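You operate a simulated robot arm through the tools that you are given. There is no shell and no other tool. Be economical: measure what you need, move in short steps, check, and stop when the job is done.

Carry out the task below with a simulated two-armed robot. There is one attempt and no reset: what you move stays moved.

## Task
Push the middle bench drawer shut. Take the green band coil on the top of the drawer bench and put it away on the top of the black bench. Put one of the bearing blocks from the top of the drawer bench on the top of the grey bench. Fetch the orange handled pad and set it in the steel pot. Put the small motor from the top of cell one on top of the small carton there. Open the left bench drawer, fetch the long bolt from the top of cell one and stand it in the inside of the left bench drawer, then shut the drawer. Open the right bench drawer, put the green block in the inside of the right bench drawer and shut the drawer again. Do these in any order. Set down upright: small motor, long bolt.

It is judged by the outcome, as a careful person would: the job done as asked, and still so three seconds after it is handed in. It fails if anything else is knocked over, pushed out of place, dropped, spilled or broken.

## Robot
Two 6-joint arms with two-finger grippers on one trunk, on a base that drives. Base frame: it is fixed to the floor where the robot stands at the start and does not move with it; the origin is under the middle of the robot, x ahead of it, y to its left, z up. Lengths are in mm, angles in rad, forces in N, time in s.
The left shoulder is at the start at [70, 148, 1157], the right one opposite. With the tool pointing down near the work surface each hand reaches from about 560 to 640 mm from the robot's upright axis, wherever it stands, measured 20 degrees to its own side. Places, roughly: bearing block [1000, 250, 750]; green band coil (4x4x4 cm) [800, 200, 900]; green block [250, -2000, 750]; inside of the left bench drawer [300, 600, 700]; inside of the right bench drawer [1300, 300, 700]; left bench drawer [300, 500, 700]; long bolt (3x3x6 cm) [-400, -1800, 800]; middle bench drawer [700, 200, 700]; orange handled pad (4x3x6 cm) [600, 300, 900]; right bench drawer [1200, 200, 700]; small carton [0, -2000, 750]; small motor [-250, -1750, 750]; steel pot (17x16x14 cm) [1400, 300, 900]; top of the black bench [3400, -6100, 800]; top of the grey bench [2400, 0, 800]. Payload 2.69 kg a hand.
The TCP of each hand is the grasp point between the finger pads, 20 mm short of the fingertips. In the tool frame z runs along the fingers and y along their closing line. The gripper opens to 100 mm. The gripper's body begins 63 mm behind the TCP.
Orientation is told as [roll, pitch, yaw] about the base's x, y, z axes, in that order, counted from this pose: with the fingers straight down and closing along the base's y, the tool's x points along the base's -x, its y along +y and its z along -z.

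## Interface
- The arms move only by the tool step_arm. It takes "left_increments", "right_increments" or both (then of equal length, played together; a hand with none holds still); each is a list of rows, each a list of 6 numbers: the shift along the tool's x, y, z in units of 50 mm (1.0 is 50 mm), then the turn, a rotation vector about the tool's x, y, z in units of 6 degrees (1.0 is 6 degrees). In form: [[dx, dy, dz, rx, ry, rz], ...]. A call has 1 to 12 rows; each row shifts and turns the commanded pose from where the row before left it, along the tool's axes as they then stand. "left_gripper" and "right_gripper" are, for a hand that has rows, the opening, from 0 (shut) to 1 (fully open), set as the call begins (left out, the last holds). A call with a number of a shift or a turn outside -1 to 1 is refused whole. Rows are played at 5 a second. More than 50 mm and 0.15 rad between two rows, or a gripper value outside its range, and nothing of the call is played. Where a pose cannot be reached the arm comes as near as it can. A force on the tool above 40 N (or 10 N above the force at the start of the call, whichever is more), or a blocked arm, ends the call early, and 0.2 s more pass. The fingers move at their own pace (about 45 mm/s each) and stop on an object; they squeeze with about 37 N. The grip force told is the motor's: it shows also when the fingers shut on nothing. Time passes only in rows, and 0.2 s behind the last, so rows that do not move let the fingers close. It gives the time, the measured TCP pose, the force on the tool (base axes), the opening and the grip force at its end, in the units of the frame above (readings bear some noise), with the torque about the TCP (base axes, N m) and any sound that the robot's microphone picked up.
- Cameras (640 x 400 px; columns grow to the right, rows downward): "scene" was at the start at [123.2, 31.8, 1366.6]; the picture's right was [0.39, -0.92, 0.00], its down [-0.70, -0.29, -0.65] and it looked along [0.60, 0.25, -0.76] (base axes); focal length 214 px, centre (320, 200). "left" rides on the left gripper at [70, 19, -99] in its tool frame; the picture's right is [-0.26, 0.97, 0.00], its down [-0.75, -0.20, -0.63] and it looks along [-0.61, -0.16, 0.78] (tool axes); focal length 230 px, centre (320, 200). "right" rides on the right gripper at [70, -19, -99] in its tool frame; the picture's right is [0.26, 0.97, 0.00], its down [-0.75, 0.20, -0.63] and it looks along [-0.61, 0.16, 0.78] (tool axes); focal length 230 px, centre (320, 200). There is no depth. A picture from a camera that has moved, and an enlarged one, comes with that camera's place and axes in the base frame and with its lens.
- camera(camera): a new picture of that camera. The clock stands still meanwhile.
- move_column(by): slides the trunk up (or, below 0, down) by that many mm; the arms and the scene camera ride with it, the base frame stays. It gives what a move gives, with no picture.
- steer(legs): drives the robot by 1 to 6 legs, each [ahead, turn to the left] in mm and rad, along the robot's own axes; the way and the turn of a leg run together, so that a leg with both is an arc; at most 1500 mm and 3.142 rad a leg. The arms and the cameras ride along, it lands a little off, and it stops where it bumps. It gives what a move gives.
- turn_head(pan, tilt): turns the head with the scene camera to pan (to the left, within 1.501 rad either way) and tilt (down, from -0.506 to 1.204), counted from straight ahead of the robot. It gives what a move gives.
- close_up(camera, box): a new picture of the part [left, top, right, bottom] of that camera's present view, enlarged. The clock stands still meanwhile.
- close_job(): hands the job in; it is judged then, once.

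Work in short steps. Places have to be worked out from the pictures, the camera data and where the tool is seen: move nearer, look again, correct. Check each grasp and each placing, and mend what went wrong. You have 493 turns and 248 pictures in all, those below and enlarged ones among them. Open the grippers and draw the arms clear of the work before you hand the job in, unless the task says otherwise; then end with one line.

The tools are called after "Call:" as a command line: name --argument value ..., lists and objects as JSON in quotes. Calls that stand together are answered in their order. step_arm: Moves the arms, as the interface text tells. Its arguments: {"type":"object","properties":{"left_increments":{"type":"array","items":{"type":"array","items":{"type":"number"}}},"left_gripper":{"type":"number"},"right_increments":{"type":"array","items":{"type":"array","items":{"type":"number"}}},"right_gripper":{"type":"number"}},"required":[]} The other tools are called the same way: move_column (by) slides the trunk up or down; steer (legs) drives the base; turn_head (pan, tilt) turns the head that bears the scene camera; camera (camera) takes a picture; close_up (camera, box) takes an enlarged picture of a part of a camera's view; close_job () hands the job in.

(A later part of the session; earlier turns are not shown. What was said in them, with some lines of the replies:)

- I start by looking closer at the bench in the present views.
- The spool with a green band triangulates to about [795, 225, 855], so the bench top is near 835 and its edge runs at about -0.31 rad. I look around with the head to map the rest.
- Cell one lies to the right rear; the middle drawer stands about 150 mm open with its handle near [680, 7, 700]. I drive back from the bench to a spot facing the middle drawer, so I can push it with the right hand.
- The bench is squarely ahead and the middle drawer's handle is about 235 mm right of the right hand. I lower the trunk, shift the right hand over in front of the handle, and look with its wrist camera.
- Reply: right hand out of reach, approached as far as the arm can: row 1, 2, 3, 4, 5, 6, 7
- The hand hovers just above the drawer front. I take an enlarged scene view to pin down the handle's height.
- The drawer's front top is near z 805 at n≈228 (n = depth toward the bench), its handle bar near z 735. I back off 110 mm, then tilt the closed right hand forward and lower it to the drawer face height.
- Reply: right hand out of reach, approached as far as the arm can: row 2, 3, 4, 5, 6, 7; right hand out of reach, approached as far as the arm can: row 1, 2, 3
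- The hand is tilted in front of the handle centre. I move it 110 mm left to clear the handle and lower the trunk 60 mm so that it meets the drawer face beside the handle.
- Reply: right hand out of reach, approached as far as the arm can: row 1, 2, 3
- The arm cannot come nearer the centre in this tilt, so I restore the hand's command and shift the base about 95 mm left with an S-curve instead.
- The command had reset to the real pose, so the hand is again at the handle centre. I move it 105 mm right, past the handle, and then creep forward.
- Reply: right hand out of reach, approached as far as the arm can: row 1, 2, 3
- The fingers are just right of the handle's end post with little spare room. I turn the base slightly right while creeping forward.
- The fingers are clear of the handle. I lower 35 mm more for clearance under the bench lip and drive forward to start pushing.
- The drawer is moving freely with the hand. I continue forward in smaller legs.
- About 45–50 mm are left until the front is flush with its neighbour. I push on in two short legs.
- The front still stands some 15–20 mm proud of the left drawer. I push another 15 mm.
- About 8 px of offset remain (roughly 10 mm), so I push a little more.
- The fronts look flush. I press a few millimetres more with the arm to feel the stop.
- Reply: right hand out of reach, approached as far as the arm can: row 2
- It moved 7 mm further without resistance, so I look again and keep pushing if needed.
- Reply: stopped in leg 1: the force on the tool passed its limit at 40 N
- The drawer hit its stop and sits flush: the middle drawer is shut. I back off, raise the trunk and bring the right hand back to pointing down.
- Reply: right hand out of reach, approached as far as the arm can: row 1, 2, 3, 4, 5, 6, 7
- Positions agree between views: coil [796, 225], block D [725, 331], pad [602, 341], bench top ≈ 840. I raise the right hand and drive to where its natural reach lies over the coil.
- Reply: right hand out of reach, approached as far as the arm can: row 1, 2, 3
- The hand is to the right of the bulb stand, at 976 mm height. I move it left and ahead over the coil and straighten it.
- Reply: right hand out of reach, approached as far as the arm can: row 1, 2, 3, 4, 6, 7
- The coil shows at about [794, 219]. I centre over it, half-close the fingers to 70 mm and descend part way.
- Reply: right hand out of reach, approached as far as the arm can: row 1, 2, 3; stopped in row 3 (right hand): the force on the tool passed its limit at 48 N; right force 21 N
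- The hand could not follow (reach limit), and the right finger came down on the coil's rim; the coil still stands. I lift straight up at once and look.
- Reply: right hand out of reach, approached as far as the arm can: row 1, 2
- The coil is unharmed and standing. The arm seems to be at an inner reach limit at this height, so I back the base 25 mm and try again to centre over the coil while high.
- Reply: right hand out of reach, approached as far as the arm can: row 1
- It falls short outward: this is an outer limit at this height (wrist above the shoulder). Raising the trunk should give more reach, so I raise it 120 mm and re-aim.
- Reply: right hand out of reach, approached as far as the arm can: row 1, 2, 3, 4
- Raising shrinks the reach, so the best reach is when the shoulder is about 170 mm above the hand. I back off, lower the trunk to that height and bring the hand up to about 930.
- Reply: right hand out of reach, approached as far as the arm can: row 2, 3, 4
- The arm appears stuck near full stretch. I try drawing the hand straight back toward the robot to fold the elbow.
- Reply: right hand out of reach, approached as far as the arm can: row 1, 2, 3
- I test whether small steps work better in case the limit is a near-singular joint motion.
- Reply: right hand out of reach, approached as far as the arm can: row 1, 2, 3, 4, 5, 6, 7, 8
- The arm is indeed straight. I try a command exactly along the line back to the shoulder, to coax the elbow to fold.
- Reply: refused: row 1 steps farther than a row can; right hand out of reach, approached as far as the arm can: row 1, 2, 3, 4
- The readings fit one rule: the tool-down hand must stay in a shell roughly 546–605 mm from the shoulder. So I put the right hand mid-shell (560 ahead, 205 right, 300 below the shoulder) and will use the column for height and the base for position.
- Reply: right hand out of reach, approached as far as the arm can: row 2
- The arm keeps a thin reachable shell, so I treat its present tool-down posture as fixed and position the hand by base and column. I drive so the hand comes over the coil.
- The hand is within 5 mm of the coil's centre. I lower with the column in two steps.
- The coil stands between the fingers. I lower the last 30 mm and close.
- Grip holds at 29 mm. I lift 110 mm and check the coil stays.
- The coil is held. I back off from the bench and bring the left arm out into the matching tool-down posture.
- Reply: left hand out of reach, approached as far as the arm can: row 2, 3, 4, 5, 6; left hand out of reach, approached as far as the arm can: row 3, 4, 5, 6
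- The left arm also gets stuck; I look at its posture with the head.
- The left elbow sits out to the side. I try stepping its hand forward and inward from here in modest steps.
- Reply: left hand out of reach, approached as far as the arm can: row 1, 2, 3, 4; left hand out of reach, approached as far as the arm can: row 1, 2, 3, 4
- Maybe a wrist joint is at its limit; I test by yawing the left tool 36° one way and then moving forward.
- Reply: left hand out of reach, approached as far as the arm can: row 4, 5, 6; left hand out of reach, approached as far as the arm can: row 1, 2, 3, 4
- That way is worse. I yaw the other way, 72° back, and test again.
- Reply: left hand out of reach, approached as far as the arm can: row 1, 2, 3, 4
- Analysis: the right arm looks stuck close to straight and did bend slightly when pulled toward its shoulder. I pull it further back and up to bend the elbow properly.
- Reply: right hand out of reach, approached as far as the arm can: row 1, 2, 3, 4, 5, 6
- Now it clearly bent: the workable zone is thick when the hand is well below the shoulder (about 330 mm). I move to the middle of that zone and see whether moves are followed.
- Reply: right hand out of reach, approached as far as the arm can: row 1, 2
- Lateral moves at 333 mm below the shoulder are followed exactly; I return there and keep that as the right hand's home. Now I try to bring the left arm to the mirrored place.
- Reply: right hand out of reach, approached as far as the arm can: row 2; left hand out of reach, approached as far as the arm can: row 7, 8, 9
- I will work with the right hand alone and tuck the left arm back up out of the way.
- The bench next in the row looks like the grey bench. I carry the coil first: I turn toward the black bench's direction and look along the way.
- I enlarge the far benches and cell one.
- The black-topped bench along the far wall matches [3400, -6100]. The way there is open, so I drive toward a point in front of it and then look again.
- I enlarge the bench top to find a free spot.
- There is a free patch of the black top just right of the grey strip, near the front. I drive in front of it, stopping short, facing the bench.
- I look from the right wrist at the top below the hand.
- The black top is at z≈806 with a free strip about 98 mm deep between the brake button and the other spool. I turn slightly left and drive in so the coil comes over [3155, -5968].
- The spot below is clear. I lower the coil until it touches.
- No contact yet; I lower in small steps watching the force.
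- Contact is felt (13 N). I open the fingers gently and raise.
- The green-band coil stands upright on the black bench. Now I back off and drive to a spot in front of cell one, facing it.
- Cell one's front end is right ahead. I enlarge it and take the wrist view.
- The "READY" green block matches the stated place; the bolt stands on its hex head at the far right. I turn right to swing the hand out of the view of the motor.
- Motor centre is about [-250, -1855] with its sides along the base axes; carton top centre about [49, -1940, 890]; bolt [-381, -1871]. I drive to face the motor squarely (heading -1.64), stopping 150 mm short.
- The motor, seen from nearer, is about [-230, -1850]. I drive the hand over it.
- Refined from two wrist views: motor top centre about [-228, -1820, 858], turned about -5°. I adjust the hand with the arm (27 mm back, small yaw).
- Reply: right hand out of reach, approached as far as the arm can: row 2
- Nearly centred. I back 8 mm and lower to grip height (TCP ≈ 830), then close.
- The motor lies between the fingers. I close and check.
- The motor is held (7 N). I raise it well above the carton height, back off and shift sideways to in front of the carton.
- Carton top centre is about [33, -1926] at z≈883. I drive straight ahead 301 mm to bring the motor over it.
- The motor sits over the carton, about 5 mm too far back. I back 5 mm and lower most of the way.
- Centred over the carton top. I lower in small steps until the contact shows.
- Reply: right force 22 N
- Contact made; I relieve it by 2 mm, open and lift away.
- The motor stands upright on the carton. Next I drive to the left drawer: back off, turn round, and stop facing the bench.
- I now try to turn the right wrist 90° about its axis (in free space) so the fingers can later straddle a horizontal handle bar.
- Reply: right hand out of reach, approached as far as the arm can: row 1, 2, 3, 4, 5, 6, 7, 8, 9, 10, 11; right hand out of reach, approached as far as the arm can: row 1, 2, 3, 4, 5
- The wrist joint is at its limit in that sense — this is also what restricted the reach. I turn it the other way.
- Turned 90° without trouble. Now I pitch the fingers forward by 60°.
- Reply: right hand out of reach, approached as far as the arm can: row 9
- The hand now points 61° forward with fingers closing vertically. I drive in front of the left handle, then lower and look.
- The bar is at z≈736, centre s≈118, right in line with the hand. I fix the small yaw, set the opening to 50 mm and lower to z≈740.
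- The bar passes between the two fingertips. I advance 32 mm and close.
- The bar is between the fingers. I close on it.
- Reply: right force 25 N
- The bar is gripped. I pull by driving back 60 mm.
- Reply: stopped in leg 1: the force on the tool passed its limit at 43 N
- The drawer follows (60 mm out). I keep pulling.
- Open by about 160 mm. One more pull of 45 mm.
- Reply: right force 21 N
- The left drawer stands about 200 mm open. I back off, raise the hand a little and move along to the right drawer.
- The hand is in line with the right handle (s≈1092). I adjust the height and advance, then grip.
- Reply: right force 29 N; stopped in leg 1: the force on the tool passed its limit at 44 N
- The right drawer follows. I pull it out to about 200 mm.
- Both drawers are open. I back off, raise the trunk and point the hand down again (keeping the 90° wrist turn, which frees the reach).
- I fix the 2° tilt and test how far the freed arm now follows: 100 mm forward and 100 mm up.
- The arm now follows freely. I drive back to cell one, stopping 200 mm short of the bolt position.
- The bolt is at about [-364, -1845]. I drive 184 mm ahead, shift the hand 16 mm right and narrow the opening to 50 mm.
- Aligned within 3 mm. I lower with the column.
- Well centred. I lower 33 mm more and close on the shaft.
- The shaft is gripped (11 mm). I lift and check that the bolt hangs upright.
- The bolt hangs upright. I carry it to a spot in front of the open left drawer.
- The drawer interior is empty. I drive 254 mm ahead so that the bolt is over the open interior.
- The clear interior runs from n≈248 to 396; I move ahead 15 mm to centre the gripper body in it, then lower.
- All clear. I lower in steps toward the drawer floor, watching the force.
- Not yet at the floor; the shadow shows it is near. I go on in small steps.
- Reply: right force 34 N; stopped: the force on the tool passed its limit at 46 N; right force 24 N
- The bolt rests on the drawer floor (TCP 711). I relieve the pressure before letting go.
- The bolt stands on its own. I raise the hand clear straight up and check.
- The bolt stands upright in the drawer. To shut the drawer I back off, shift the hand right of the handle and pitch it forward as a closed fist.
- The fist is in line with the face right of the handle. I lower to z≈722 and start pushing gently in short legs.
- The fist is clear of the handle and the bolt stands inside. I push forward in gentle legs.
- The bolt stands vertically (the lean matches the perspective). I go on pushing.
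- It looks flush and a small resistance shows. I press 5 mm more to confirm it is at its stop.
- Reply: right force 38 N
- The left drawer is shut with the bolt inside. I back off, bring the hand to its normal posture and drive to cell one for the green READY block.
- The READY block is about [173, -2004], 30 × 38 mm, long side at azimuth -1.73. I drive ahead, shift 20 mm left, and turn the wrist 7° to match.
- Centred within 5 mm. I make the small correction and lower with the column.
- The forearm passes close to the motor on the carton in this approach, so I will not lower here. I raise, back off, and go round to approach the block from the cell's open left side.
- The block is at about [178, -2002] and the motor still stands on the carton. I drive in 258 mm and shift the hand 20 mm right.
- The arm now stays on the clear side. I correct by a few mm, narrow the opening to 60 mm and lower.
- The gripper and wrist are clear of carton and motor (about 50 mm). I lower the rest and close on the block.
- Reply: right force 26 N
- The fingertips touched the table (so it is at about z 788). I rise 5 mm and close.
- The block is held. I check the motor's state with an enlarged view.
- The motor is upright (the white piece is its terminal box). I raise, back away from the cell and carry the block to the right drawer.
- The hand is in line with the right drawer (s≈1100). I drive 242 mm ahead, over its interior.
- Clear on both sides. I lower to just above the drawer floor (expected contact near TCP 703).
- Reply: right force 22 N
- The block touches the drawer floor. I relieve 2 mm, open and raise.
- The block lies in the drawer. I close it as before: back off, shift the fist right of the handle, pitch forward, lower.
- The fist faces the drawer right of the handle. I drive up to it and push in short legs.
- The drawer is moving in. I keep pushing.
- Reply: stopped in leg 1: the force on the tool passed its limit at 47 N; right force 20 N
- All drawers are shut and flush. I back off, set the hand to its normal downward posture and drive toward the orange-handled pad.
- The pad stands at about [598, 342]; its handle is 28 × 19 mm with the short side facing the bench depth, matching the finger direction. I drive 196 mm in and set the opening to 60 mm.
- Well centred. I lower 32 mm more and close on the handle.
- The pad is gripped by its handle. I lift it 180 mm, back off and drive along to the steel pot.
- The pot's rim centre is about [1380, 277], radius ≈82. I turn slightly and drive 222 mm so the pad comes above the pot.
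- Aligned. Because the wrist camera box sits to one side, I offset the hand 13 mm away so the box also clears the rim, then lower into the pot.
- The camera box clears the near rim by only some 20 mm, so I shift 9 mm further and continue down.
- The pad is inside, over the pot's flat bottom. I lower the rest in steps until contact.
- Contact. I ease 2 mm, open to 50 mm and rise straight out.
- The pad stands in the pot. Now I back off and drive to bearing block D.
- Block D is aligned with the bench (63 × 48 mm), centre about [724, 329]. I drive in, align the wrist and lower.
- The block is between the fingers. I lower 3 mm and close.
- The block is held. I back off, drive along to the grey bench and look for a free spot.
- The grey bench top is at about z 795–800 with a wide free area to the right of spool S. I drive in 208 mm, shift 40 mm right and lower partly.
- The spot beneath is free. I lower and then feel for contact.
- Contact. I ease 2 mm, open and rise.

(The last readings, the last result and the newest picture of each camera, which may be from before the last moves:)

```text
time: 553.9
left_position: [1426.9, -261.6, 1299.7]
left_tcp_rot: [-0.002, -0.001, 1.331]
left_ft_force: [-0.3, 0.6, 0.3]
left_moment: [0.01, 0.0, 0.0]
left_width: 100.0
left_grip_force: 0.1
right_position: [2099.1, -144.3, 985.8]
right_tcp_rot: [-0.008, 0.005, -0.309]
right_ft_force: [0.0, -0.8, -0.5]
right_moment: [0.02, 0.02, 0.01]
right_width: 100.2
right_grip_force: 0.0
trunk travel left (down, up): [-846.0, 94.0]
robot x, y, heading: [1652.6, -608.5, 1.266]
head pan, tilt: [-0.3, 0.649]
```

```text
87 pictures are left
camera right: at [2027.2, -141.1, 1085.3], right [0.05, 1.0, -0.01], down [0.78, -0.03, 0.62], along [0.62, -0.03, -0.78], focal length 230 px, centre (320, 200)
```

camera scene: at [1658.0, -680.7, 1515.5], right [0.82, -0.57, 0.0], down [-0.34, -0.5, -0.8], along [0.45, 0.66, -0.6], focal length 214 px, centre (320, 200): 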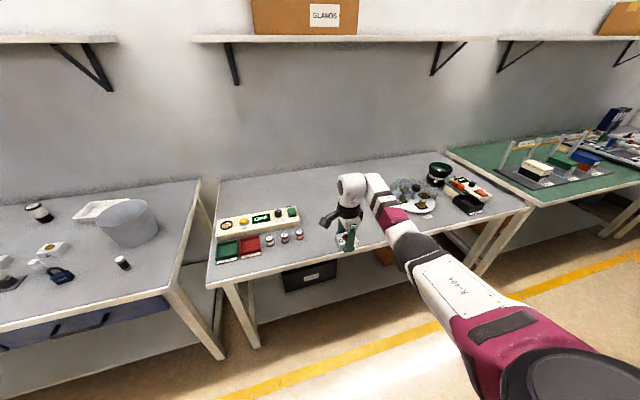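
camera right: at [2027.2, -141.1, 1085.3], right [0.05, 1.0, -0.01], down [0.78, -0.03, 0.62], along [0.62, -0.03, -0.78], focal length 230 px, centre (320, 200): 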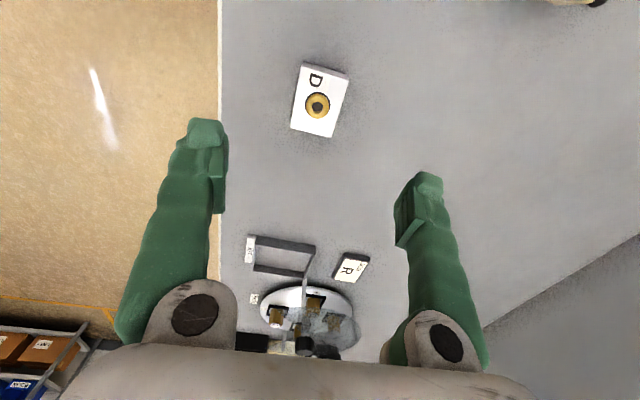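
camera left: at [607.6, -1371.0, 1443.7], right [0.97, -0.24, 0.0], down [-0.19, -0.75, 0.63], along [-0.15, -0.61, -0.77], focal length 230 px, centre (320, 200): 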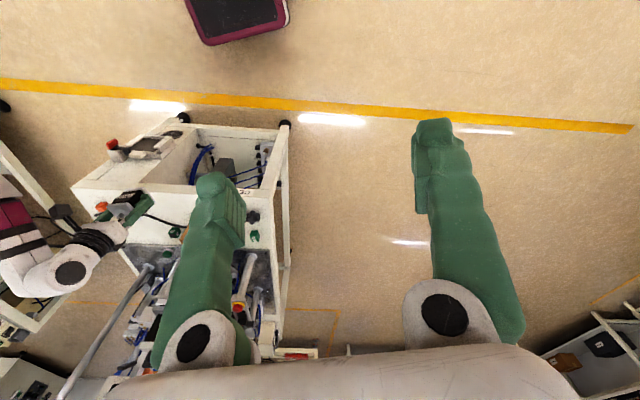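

The block lies on the grey bench. I back away and take a last look at the drawer bench and at the motor on the carton.

Call:
steer --legs '[[-350, 0]]'

Call:
turn_head --pan 0.8 --tilt 0.5

Call:
camera --camera "scene"

```text
time: 556.2
left_position: [1325.4, -593.1, 1299.0]
left_tcp_rot: [-0.002, 0.001, 1.329]
left_ft_force: [0.0, 0.2, -0.9]
left_moment: [0.01, -0.01, 0.02]
left_width: 99.8
left_grip_force: 0.2
right_position: [1996.1, -477.7, 984.7]
right_tcp_rot: [-0.008, 0.006, -0.308]
right_ft_force: [-0.5, -0.1, 0.6]
right_moment: [-0.03, 0.01, 0.01]
right_width: 100.1
right_grip_force: 0.0
trunk travel left (down, up): [-846.0, 94.0]
robot x, y, heading: [1551.0, -940.0, 1.263]
head pan, tilt: [-0.3, 0.649]
```

```text
time: 557.5
left_position: [1322.4, -593.8, 1299.5]
left_tcp_rot: [-0.002, -0.002, 1.33]
left_ft_force: [-0.5, 0.4, -0.1]
left_moment: [0.03, 0.02, 0.02]
left_width: 99.9
left_grip_force: 0.1
right_position: [1995.9, -478.9, 984.1]
right_tcp_rot: [-0.007, 0.005, -0.311]
right_ft_force: [0.0, -0.5, -0.1]
right_moment: [0.0, -0.02, 0.0]
right_width: 99.9
right_grip_force: 0.0
trunk travel left (down, up): [-846.0, 94.0]
robot x, y, heading: [1548.8, -939.0, 1.267]
head pan, tilt: [0.799, 0.499]
```

```text
86 pictures are left
camera scene: at [1522.5, -808.8, 1527.9], right [0.88, 0.47, 0.0], down [0.23, -0.42, -0.88], along [-0.42, 0.77, -0.48], focal length 214 px, centre (320, 200)
```

scene: 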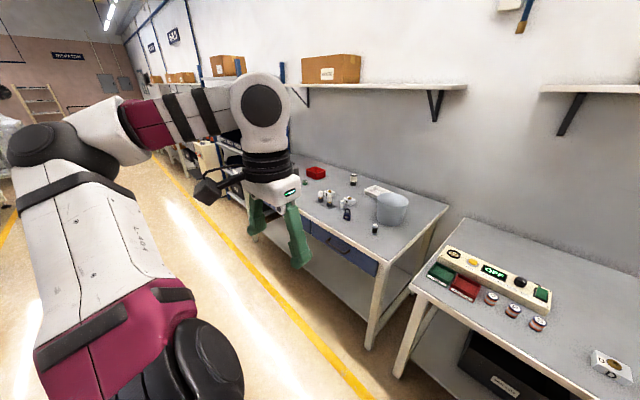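

Drawers are all shut. I turn to check the motor from here.

Call:
steer --legs '[[0, 2.4]]'

Call:
turn_head --pan 0 --tilt 0.3

Call:
camera --camera "scene"

```text
time: 563.6
left_position: [1482.0, -1344.7, 1299.2]
left_tcp_rot: [-0.002, -0.003, -2.559]
left_ft_force: [-0.2, 1.0, -0.3]
left_moment: [0.01, 0.04, 0.03]
left_width: 100.3
left_grip_force: 0.1
right_position: [910.7, -971.4, 984.7]
right_tcp_rot: [-0.007, 0.006, 2.081]
right_ft_force: [0.7, 0.0, -0.1]
right_moment: [-0.01, -0.01, 0.02]
right_width: 100.0
right_grip_force: 0.1
trunk travel left (down, up): [-846.0, 94.0]
robot x, y, heading: [1551.7, -935.3, -2.623]
head pan, tilt: [0.799, 0.499]
```

```text
time: 564.7
left_position: [1482.0, -1344.2, 1298.9]
left_tcp_rot: [-0.002, 0.0, -2.56]
left_ft_force: [-1.0, -0.9, 1.2]
left_moment: [0.0, 0.01, 0.01]
left_width: 100.1
left_grip_force: 0.1
right_position: [909.6, -970.4, 984.8]
right_tcp_rot: [-0.006, 0.006, 2.082]
right_ft_force: [-1.0, -0.6, 0.8]
right_moment: [0.01, -0.03, -0.01]
right_width: 99.7
right_grip_force: 0.1
trunk travel left (down, up): [-846.0, 94.0]
robot x, y, heading: [1549.8, -936.6, -2.621]
head pan, tilt: [0.0, 0.3]
```

```text
85 pictures are left
camera scene: at [1425.9, -1008.2, 1546.3], right [-0.5, 0.87, 0.0], down [0.26, 0.15, -0.96], along [-0.83, -0.47, -0.3], focal length 214 px, centre (320, 200)
```

scene: 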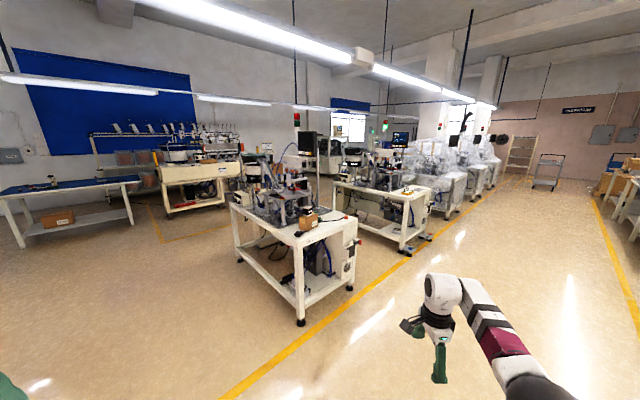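

Call:
close_up --camera "scene" --box '[270, 180, 370, 245]'

```text
6.15 times, centred on (320, 212) of scene
camera zoom: at [1425.9, -1008.2, 1546.3], right [-0.5, 0.87, 0.0], down [0.26, 0.15, -0.96], along [-0.83, -0.47, -0.3], focal length 1320 px, centre (320, 123)
```

zoom: 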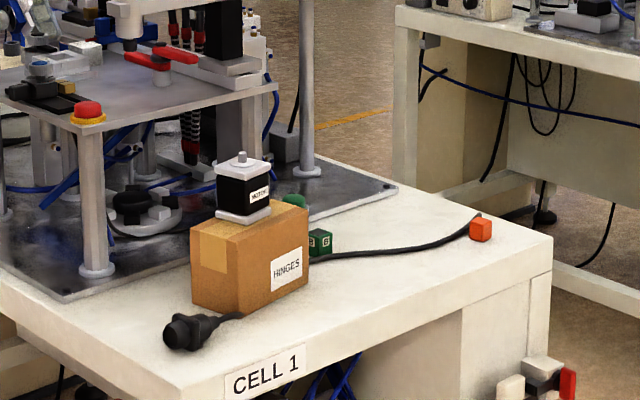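

The motor stands upright on the carton, everything else on cell one is undisturbed, and the grippers are open and clear. I hand the job in.

Call:
close_job

```text
The job is handed in.
```

The job is handed in with every task done; all were checked by camera except the bolt and green block, which I last saw in place just before and while their drawers were pushed shut.
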